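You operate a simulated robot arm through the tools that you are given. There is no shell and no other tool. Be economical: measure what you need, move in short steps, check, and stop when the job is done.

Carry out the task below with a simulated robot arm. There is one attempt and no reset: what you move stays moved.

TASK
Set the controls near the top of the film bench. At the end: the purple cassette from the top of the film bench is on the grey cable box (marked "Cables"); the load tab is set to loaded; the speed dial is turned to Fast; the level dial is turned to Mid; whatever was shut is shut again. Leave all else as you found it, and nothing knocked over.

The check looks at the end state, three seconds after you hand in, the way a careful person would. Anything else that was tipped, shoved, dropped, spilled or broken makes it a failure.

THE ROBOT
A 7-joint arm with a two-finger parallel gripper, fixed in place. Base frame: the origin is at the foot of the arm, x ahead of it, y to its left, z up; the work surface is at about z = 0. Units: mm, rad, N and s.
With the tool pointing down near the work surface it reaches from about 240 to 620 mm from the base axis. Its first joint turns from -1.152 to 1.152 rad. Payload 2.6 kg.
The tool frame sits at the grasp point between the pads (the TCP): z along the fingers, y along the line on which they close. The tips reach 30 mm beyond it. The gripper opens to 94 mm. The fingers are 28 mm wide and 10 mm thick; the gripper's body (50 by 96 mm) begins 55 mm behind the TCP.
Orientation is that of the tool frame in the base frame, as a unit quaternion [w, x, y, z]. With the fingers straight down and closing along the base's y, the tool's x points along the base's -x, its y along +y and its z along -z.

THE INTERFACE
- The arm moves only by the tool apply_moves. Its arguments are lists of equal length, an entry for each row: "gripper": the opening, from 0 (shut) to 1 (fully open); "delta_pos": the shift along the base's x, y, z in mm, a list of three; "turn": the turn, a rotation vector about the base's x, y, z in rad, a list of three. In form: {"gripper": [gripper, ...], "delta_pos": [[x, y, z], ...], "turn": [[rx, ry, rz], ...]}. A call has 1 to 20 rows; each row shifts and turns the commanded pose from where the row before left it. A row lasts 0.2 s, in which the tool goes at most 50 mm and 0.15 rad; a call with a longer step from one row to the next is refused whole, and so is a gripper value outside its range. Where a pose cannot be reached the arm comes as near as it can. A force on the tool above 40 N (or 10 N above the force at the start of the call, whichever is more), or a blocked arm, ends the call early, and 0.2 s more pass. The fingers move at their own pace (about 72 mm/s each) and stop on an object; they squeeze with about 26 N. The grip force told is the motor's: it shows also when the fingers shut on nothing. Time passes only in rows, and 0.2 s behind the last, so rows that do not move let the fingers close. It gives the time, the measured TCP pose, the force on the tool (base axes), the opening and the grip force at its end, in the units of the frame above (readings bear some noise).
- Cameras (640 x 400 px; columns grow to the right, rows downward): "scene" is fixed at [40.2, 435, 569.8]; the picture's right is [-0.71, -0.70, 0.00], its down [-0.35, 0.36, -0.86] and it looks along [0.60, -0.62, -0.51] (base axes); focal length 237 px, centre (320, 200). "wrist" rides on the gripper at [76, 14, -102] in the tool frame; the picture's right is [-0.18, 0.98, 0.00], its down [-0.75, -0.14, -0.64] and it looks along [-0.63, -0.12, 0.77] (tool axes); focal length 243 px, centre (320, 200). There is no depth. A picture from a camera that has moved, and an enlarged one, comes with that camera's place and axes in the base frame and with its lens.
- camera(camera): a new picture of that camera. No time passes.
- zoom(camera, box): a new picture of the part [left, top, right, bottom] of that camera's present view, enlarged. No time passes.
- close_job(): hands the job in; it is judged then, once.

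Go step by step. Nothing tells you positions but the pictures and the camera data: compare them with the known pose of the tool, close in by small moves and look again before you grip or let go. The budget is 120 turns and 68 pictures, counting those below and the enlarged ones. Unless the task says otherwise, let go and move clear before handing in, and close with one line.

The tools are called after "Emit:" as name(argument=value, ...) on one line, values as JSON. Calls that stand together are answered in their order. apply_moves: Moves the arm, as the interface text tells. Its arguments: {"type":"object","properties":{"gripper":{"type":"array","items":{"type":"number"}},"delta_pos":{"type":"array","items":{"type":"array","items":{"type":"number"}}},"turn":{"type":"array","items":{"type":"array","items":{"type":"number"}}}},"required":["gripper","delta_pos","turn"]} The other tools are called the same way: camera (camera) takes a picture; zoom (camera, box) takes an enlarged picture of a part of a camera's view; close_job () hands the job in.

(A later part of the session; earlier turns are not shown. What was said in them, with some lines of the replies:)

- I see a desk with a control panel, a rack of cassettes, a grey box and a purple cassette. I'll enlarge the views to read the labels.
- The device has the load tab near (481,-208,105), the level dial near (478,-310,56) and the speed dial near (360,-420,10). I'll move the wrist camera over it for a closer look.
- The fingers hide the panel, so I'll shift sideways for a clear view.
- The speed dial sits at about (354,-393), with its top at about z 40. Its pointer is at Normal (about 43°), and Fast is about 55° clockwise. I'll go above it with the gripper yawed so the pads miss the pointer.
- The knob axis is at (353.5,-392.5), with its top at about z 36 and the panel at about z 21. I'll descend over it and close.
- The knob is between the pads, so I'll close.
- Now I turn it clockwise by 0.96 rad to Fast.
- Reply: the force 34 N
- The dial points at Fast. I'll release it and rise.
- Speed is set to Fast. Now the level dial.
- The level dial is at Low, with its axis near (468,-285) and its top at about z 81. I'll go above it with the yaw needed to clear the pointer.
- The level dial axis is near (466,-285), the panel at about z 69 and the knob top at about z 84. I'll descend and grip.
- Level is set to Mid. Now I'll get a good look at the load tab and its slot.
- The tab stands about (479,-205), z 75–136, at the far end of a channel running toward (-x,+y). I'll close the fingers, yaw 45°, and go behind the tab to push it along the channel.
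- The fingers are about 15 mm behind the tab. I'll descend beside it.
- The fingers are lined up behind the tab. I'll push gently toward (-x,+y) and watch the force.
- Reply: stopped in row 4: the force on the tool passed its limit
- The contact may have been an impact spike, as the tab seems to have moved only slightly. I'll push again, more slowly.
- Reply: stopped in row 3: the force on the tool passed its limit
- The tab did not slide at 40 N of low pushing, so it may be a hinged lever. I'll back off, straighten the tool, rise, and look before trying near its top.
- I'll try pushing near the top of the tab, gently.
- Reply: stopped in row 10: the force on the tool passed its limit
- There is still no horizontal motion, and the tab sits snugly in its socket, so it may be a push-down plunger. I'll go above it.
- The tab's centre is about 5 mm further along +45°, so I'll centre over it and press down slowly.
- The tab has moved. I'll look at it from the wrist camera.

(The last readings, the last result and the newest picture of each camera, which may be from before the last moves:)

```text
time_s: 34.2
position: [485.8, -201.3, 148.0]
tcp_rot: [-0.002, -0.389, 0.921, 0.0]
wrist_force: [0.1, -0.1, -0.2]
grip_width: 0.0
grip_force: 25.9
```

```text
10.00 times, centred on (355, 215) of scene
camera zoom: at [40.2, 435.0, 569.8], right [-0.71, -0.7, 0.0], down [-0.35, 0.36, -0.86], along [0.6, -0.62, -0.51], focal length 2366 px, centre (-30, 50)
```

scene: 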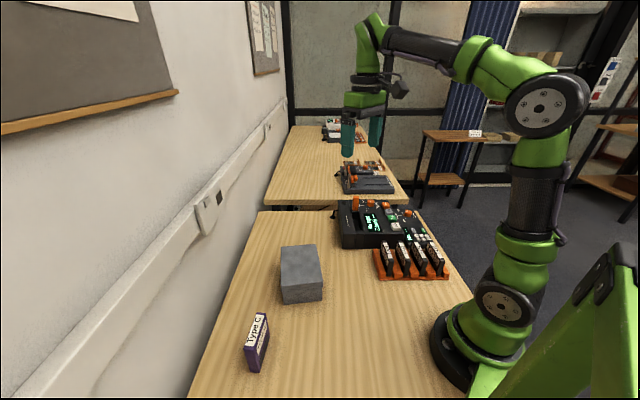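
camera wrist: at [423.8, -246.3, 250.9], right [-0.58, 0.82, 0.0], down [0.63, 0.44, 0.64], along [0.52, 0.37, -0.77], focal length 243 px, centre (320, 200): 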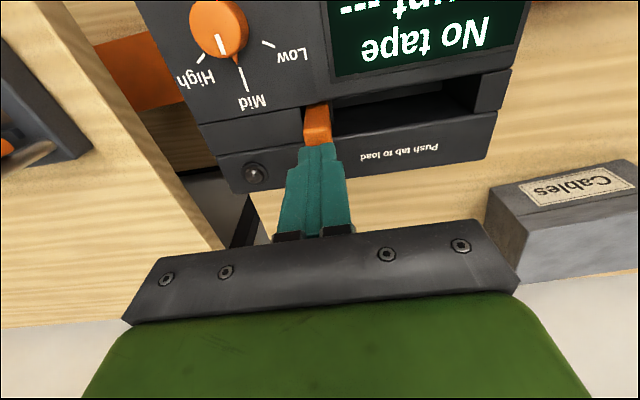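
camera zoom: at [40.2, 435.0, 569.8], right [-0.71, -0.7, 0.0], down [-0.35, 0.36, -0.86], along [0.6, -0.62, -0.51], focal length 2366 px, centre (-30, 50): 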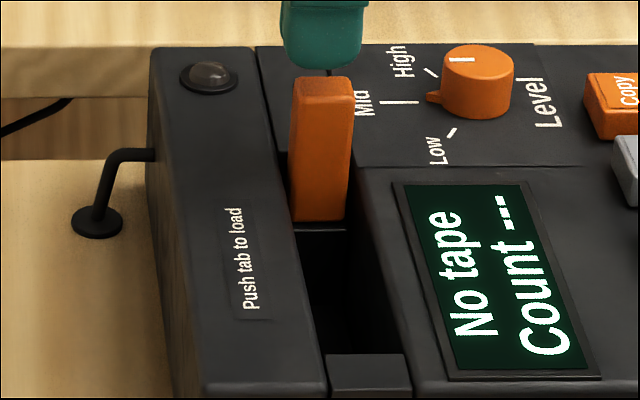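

The tab is a plunger and went down about 27 mm, below the fingertips. I'll press a little further to confirm it is at its stop.

Emit:
apply_moves(gripper=[0, 0, 0, 0, 0, 0, 0], delta_pos=[[0, 0, -2], [0, 0, -2], [0, 0, -2], [0, 0, -2], [0, 0, -1.5], [0, 0, -1.5], [0, 0, -1.5]], turn=[[0, 0, 0], [0, 0, 0], [0, 0, 0], [0, 0, 0], [0, 0, 0], [0, 0, 0], [0, 0, 0]])

Emit:
zoom(camera="scene", box=[335, 195, 375, 235])

```text
time_s: 35.9
position: [485.2, -202.2, 135.9]
tcp_rot: [-0.001, -0.388, 0.922, 0.001]
wrist_force: [-1.2, 0.0, 4.5]
grip_width: 0.0
grip_force: 26.3
```

```text
10.00 times, centred on (355, 215) of scene
camera zoom: at [40.2, 435.0, 569.8], right [-0.71, -0.7, 0.0], down [-0.35, 0.36, -0.86], along [0.6, -0.62, -0.51], focal length 2366 px, centre (-30, 50)
```

zoom: 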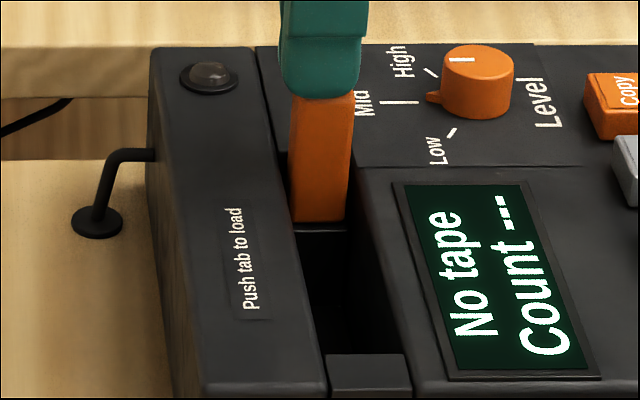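

Emit:
apply_moves(gripper=[0, 0, 0], delta_pos=[[0, 0, -1.5], [0, 0, -1], [0, 0, 0]], turn=[[0, 0, 0], [0, 0, 0], [0, 0, 0]])

```text
time_s: 36.6
position: [485.6, -202.2, 135.9]
tcp_rot: [0.0, -0.389, 0.921, -0.001]
wrist_force: [-9.1, 4.1, 23.5]
grip_width: 0.1
grip_force: 25.7
```

The tab is firmly at its stop. I'll rise, then travel to view the purple cassette.

Emit:
apply_moves(gripper=[0, 0, 0, 0.3, 0.6, 0.6, 0.6, 0.6, 0.6, 0.6, 0.6, 0.6, 0.6, 0.6, 0.6, 0.6, 0.6, 0.6, 0.6, 0.6], delta_pos=[[0, 0, 15], [0, 0, 40], [0, 0, 45], [0, 0, 45], [-13, 37, 0], [-13, 37, 0], [-13, 37, 0], [-13, 37, 0], [-13, 37, 0], [-13, 37, 0], [-13, 37, 0], [-13, 37, 0], [-13, 37, 0], [-13, 37, 0], [-13, 37, 0], [-13, 37, 0], [-13, 37, 0], [-13, 37, -10], [-13, 37, -15], [0, 0, -10]], turn=[[0, 0, 0], [0, 0, 0], [0, 0, 0], [0, 0, 0], [0, 0, -0.0525], [0, 0, -0.0525], [0, 0, -0.0525], [0, 0, -0.0525], [0, 0, -0.0525], [0, 0, -0.0525], [0, 0, -0.0525], [0, 0, -0.0525], [0, 0, -0.0525], [0, 0, -0.0525], [0, 0, -0.0525], [0, 0, -0.0525], [0, 0, -0.0525], [0, 0, -0.0525], [0, 0, -0.0525], [0, 0, 0]])

Emit:
camera(camera="scene")

Emit:
camera(camera="wrist")

```text
time_s: 40.9
position: [291.9, 354.9, 241.9]
tcp_rot: [0.0, -0.004, 1.0, 0.001]
wrist_force: [-0.5, 0.3, 0.0]
grip_width: 56.7
grip_force: 0.1
```

```text
23 pictures are left
```

scene: 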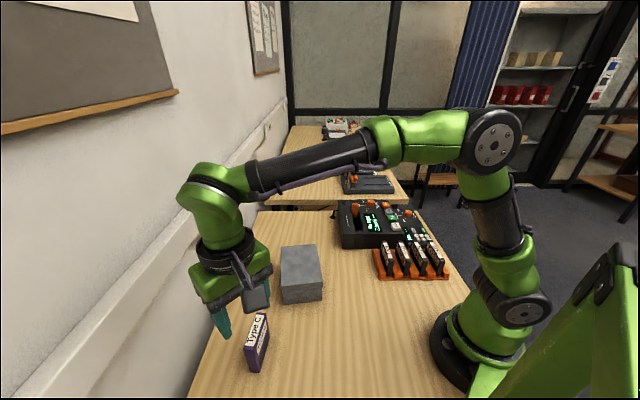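

```text
22 pictures are left
camera wrist: at [215.8, 367.0, 345.3], right [0.18, 0.98, 0.0], down [0.76, -0.14, 0.64], along [0.63, -0.11, -0.77], focal length 243 px, centre (320, 200)
```

wrist: 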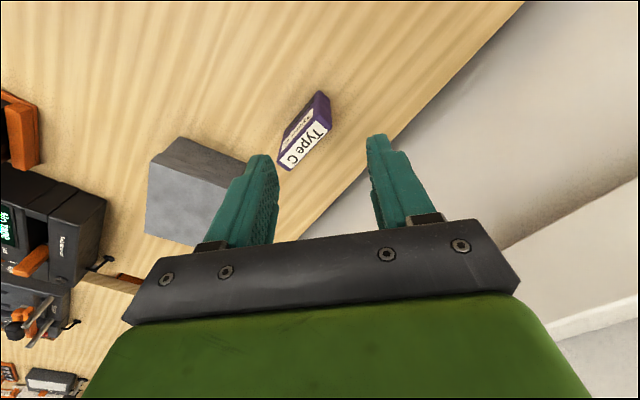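

Emit:
zoom(camera="wrist", box=[250, 70, 370, 180])

```text
3.64 times, centred on (310, 125) of wrist
camera zoom: at [215.8, 367.0, 345.3], right [0.18, 0.98, 0.0], down [0.76, -0.14, 0.64], along [0.63, -0.11, -0.77], focal length 882 px, centre (356, 473)
```

zoom: 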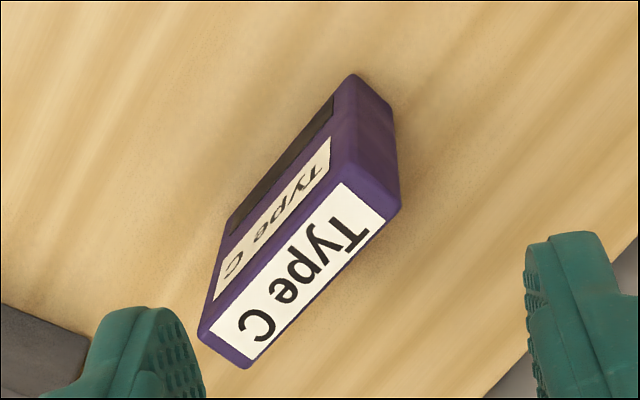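

The purple cassette stands on edge, centred near (340,328), 17 mm thick and about 90 mm tall, with its long axis at about -47°. I'll go above it with matching yaw.

Emit:
apply_moves(gripper=[0.6, 0.6, 0.6, 0.6, 0.6, 0.6, 0.6, 0.6], delta_pos=[[6.9, -3.9, -10], [6.9, -3.9, -10], [6.9, -3.9, -10], [6.9, -3.9, -10], [6.9, -3.9, -10], [6.9, -3.9, -10], [6.9, -3.9, -10], [0, 0, 0]], turn=[[0, 0, -0.1143], [0, 0, -0.1143], [0, 0, -0.1143], [0, 0, -0.1143], [0, 0, -0.1143], [0, 0, -0.1143], [0, 0, -0.1143], [0, 0, 0]])

Emit:
zoom(camera="wrist", box=[180, 40, 460, 240])

Emit:
zoom(camera="scene", box=[180, 240, 340, 390])

```text
time_s: 42.6
position: [339.1, 324.7, 173.0]
tcp_rot: [0.0, 0.385, 0.923, 0.002]
wrist_force: [-0.2, -0.1, 0.3]
grip_width: 56.4
grip_force: 0.1
```

```text
2.00 times, centred on (320, 140) of wrist
camera zoom: at [297.3, 389.0, 276.3], right [0.83, 0.56, 0.0], down [0.43, -0.64, 0.64], along [0.36, -0.53, -0.77], focal length 485 px, centre (320, 320)
```

zoom: 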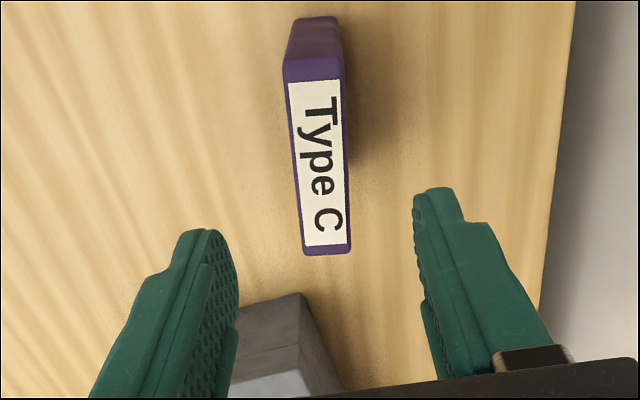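

```text
2.67 times, centred on (260, 315) of scene
camera zoom: at [40.2, 435.0, 569.8], right [-0.71, -0.7, 0.0], down [-0.35, 0.36, -0.86], along [0.6, -0.62, -0.51], focal length 631 px, centre (480, -107)
```

zoom: 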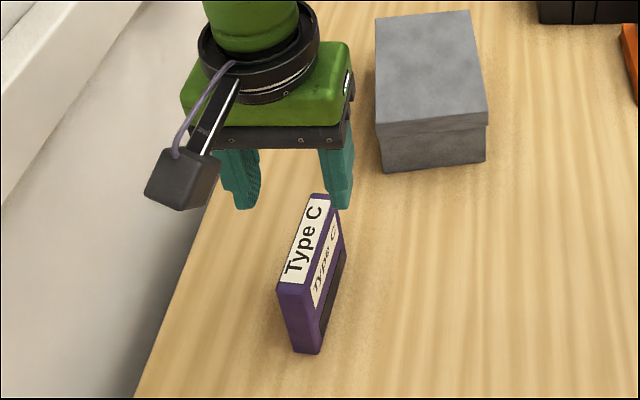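

The cassette's long axis is about -52°, so I'll add a small yaw, centre, and descend around it.

Emit:
apply_moves(gripper=[0.6, 0.6, 0.6, 0.6, 0.6, 0.6, 0.6, 0.6], delta_pos=[[1, 2.5, 0], [0, 0, -20], [0, 0, -20], [0, 0, -15], [0, 0, -15], [0, 0, -13], [0, 0, -12], [0, 0, 0]], turn=[[0, 0, -0.13], [0, 0, 0], [0, 0, 0], [0, 0, 0], [0, 0, 0], [0, 0, 0], [0, 0, 0], [0, 0, 0]])

Emit:
zoom(camera="wrist", box=[180, 40, 460, 240])

```text
time_s: 44.5
position: [341.0, 329.2, 75.7]
tcp_rot: [-0.001, 0.444, 0.896, 0.001]
wrist_force: [0.2, 0.1, 0.6]
grip_width: 56.4
grip_force: 0.0
```

```text
2.00 times, centred on (320, 140) of wrist
camera zoom: at [306.8, 397.7, 179.3], right [0.89, 0.45, 0.0], down [0.34, -0.69, 0.64], along [0.29, -0.57, -0.77], focal length 485 px, centre (320, 320)
```

zoom: 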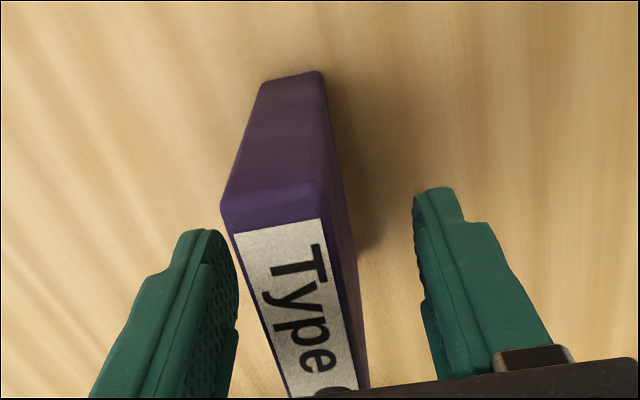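

The cassette is between the pads and aligned, so I'll close and then lift slightly.

Emit:
apply_moves(gripper=[0.4, 0.3, 0.2, 0.1, 0.1, 0.1], delta_pos=[[-1, -0.8, 0], [0, 0, 0], [0, 0, 0], [0, 0, 0], [0, 0, 0], [0, 0, 0]], turn=[[0, 0, 0], [0, 0, 0], [0, 0, 0], [0, 0, 0], [0, 0, 0], [0, 0, 0]])

Emit:
apply_moves(gripper=[0.1, 0.1, 0.1, 0.1, 0.1], delta_pos=[[0, 0, 5], [0, 0, 20], [0, 0, 35], [0, 0, 35], [0, 0, 0]], turn=[[0, 0, 0], [0, 0, 0], [0, 0, 0], [0, 0, 0], [0, 0, 0]])

Emit:
camera(camera="scene")

Emit:
camera(camera="wrist")

```text
time_s: 45.9
position: [339.5, 328.9, 76.7]
tcp_rot: [0.0, 0.443, 0.896, 0.001]
wrist_force: [-0.9, 0.5, 0.4]
grip_width: 26.2
grip_force: 25.1
```

```text
time_s: 47.0
position: [340.7, 329.6, 173.4]
tcp_rot: [-0.001, 0.445, 0.896, 0.001]
wrist_force: [-0.2, -0.2, -1.3]
grip_width: 26.0
grip_force: 25.8
```

```text
17 pictures are left
```

scene: 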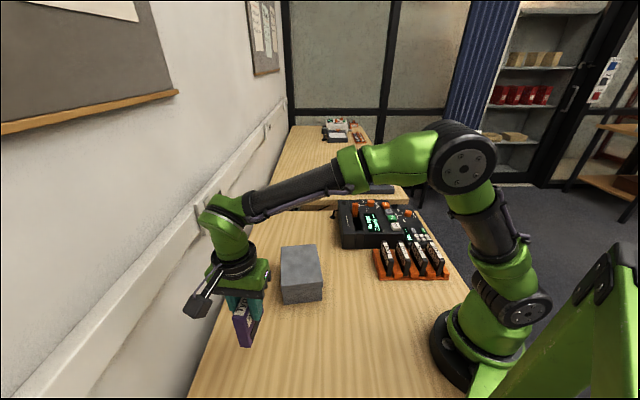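

```text
16 pictures are left
camera wrist: at [307.7, 398.6, 276.1], right [0.89, 0.45, 0.0], down [0.34, -0.69, 0.64], along [0.29, -0.57, -0.77], focal length 243 px, centre (320, 200)
```

wrist: 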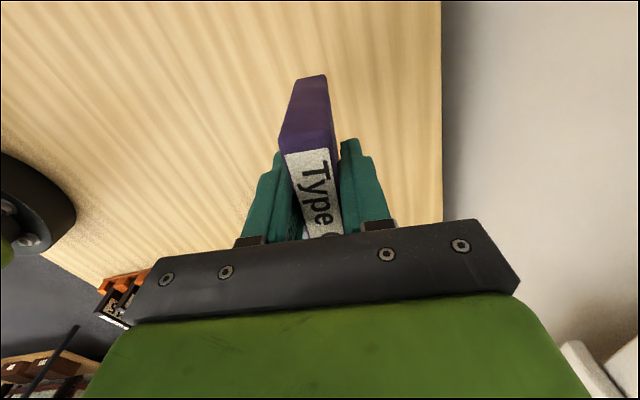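

The cassette is held, with its bottom 76.7 mm below the TCP. I'll carry it over the grey box, centre about (424,122) with its top at about z 69.

Emit:
apply_moves(gripper=[0.1, 0.1, 0.1, 0.1, 0.1, 0.1, 0.1, 0.1, 0.1, 0.1, 0.1, 0.1, 0.1], delta_pos=[[0, 0, 15], [0, 0, 20], [8.3, -20.7, 0], [8.3, -20.7, 0], [8.3, -20.7, 0], [8.3, -20.7, 0], [8.3, -20.7, 0], [8.3, -20.7, 0], [8.3, -20.7, 0], [8.3, -20.7, 0], [8.3, -20.7, 0], [8.3, -20.7, 0], [0, 0, 0]], turn=[[0, 0, 0], [0, 0, 0], [0, 0, 0.027], [0, 0, 0.027], [0, 0, 0.027], [0, 0, 0.027], [0, 0, 0.027], [0, 0, 0.027], [0, 0, 0.027], [0, 0, 0.027], [0, 0, 0.027], [0, 0, 0.027], [0, 0, 0]])

Emit:
camera(camera="wrist")

Emit:
zoom(camera="scene", box=[240, 160, 400, 310])

```text
time_s: 49.9
position: [419.6, 119.6, 206.0]
tcp_rot: [-0.001, 0.319, 0.948, 0.001]
wrist_force: [-0.6, -0.4, -1.9]
grip_width: 26.2
grip_force: 25.8
```

```text
15 pictures are left
camera wrist: at [369.4, 177.1, 309.8], right [0.74, 0.67, 0.0], down [0.52, -0.57, 0.64], along [0.43, -0.47, -0.77], focal length 243 px, centre (320, 200)
```

wrist: 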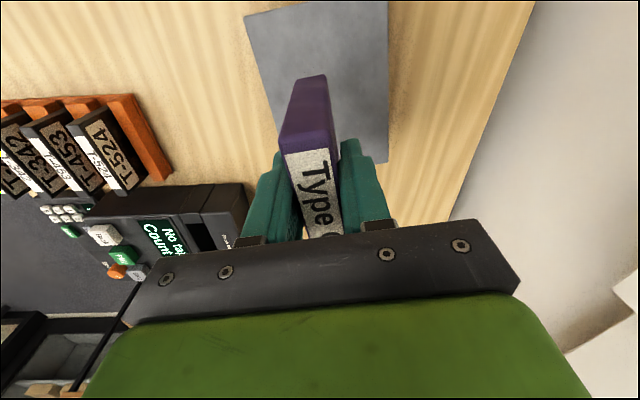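

```text
2.67 times, centred on (320, 235) of scene
camera zoom: at [40.2, 435.0, 569.8], right [-0.71, -0.7, 0.0], down [-0.35, 0.36, -0.86], along [0.6, -0.62, -0.51], focal length 631 px, centre (320, 107)
```

zoom: 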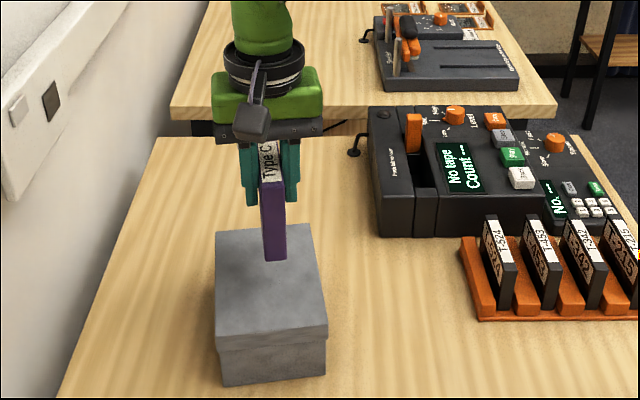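

The box centre is about (428,126), and the cassette is over it. I'll shift slightly and lower until it touches.

Emit:
apply_moves(gripper=[0.1, 0.1, 0.1, 0.1, 0.1, 0.1], delta_pos=[[4, 4, -15], [0, 0, -15], [0, 0, -12], [0, 0, -6], [0, 0, -3], [0, 0, 0]], turn=[[0, 0, 0], [0, 0, 0], [0, 0, 0], [0, 0, 0], [0, 0, 0], [0, 0, 0]])

Emit:
zoom(camera="scene", box=[260, 200, 360, 310])

```text
time_s: 51.2
position: [425.8, 124.6, 157.9]
tcp_rot: [0.0, 0.318, 0.948, 0.003]
wrist_force: [-1.1, 1.0, 5.2]
grip_width: 25.8
grip_force: 26.3
```

```text
3.64 times, centred on (310, 255) of scene
camera zoom: at [40.2, 435.0, 569.8], right [-0.71, -0.7, 0.0], down [-0.35, 0.36, -0.86], along [0.6, -0.62, -0.51], focal length 860 px, centre (356, 0)
```

zoom: 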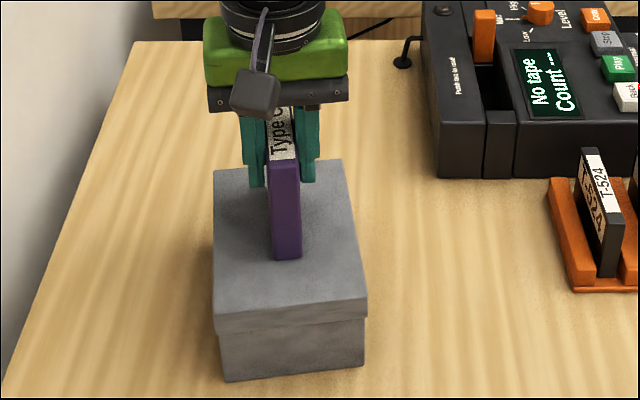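

It has made contact at about 7 N with the cassette standing on the box. I'll open the fingers and hold still.

Emit:
apply_moves(gripper=[0.3, 0.34, 0.4, 0.5, 0.55, 0.55], delta_pos=[[0, 0, 0], [0, 0, 0], [0, 0, 0], [0, 0, 0], [0, 0, 0], [0, 0, 0]], turn=[[0, 0, 0], [0, 0, 0], [0, 0, 0], [0, 0, 0], [0, 0, 0], [0, 0, 0]])

Emit:
zoom(camera="wrist", box=[200, 50, 440, 250])

```text
time_s: 52.6
position: [425.1, 125.2, 156.3]
tcp_rot: [-0.002, 0.319, 0.948, 0.001]
wrist_force: [0.0, 0.3, 0.1]
grip_width: 51.7
grip_force: 0.1
```

```text
2.00 times, centred on (320, 150) of wrist
camera zoom: at [375.3, 181.7, 259.3], right [0.74, 0.67, 0.0], down [0.52, -0.57, 0.64], along [0.43, -0.47, -0.77], focal length 485 px, centre (320, 300)
```

zoom: 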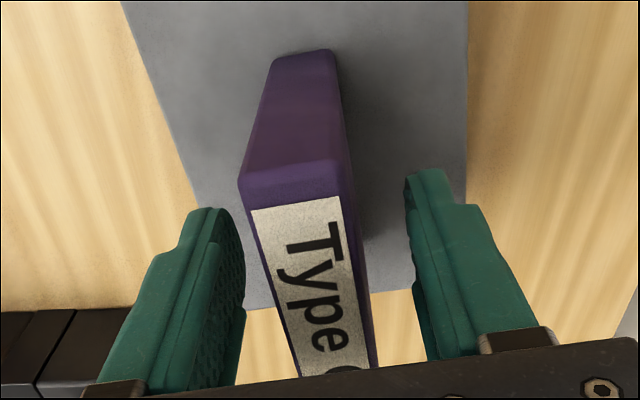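

The cassette stands on the box with clear gaps to both fingers. I'll rise straight up and check everything.

Emit:
apply_moves(gripper=[0.55, 0.55, 0.55, 0.55, 0.55, 0.55, 0.55, 0.55, 0.55], delta_pos=[[0, 0, 10], [0, 0, 20], [0, 0, 30], [0, 0, 40], [0, 0, 40], [-20, -20, 20], [-20, -20, 10], [-20, -20, 0], [0, 0, 0]], turn=[[0, 0, 0], [0, 0, 0], [0, 0, 0], [0, 0, 0], [0, 0, 0], [0, 0, 0], [0, 0, 0], [0, 0, 0], [0, 0, 0]])

Emit:
camera(camera="scene")

Emit:
zoom(camera="scene", box=[240, 190, 460, 310])

Emit:
zoom(camera="scene", box=[330, 190, 430, 250])

```text
time_s: 54.6
position: [366.8, 62.8, 323.8]
tcp_rot: [0.0, 0.319, 0.948, 0.001]
wrist_force: [0.8, -0.3, -0.4]
grip_width: 51.7
grip_force: 0.1
```

```text
11 pictures are left
```

scene: 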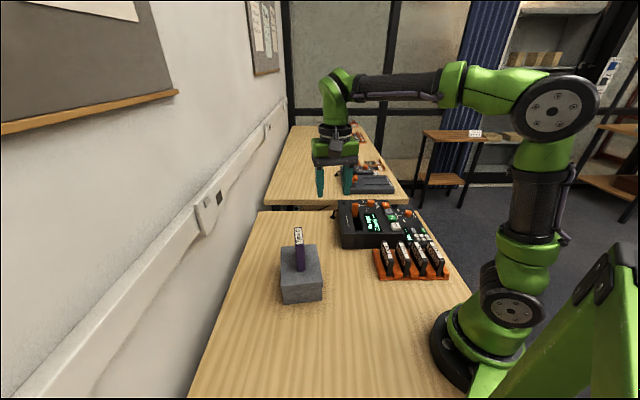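

```text
2.91 times, centred on (350, 250) of scene
camera zoom: at [40.2, 435.0, 569.8], right [-0.71, -0.7, 0.0], down [-0.35, 0.36, -0.86], along [0.6, -0.62, -0.51], focal length 688 px, centre (233, 54)
```

zoom: 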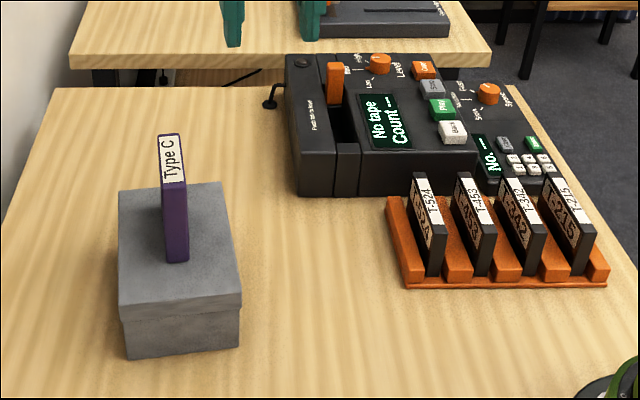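

```text
6.40 times, centred on (380, 220) of scene
camera zoom: at [40.2, 435.0, 569.8], right [-0.71, -0.7, 0.0], down [-0.35, 0.36, -0.86], along [0.6, -0.62, -0.51], focal length 1514 px, centre (-64, 72)
```

zoom: 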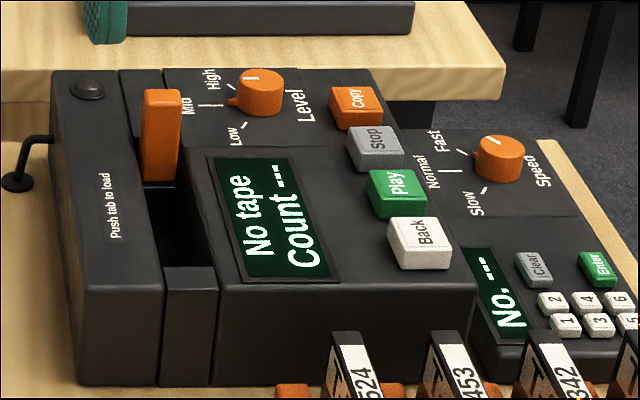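

The cassette stands on the grey box, the tab is down, level is at Mid and speed is at Fast. Nothing else was disturbed and the arm is clear, so I'm handing in.

Emit:
close_job()

```text
The job is handed in.
```

The job is handed in: the purple cassette is standing on the Cables box, the load tab is pressed down to its stop, speed is on Fast and level is on Mid, with nothing else visibly disturbed.
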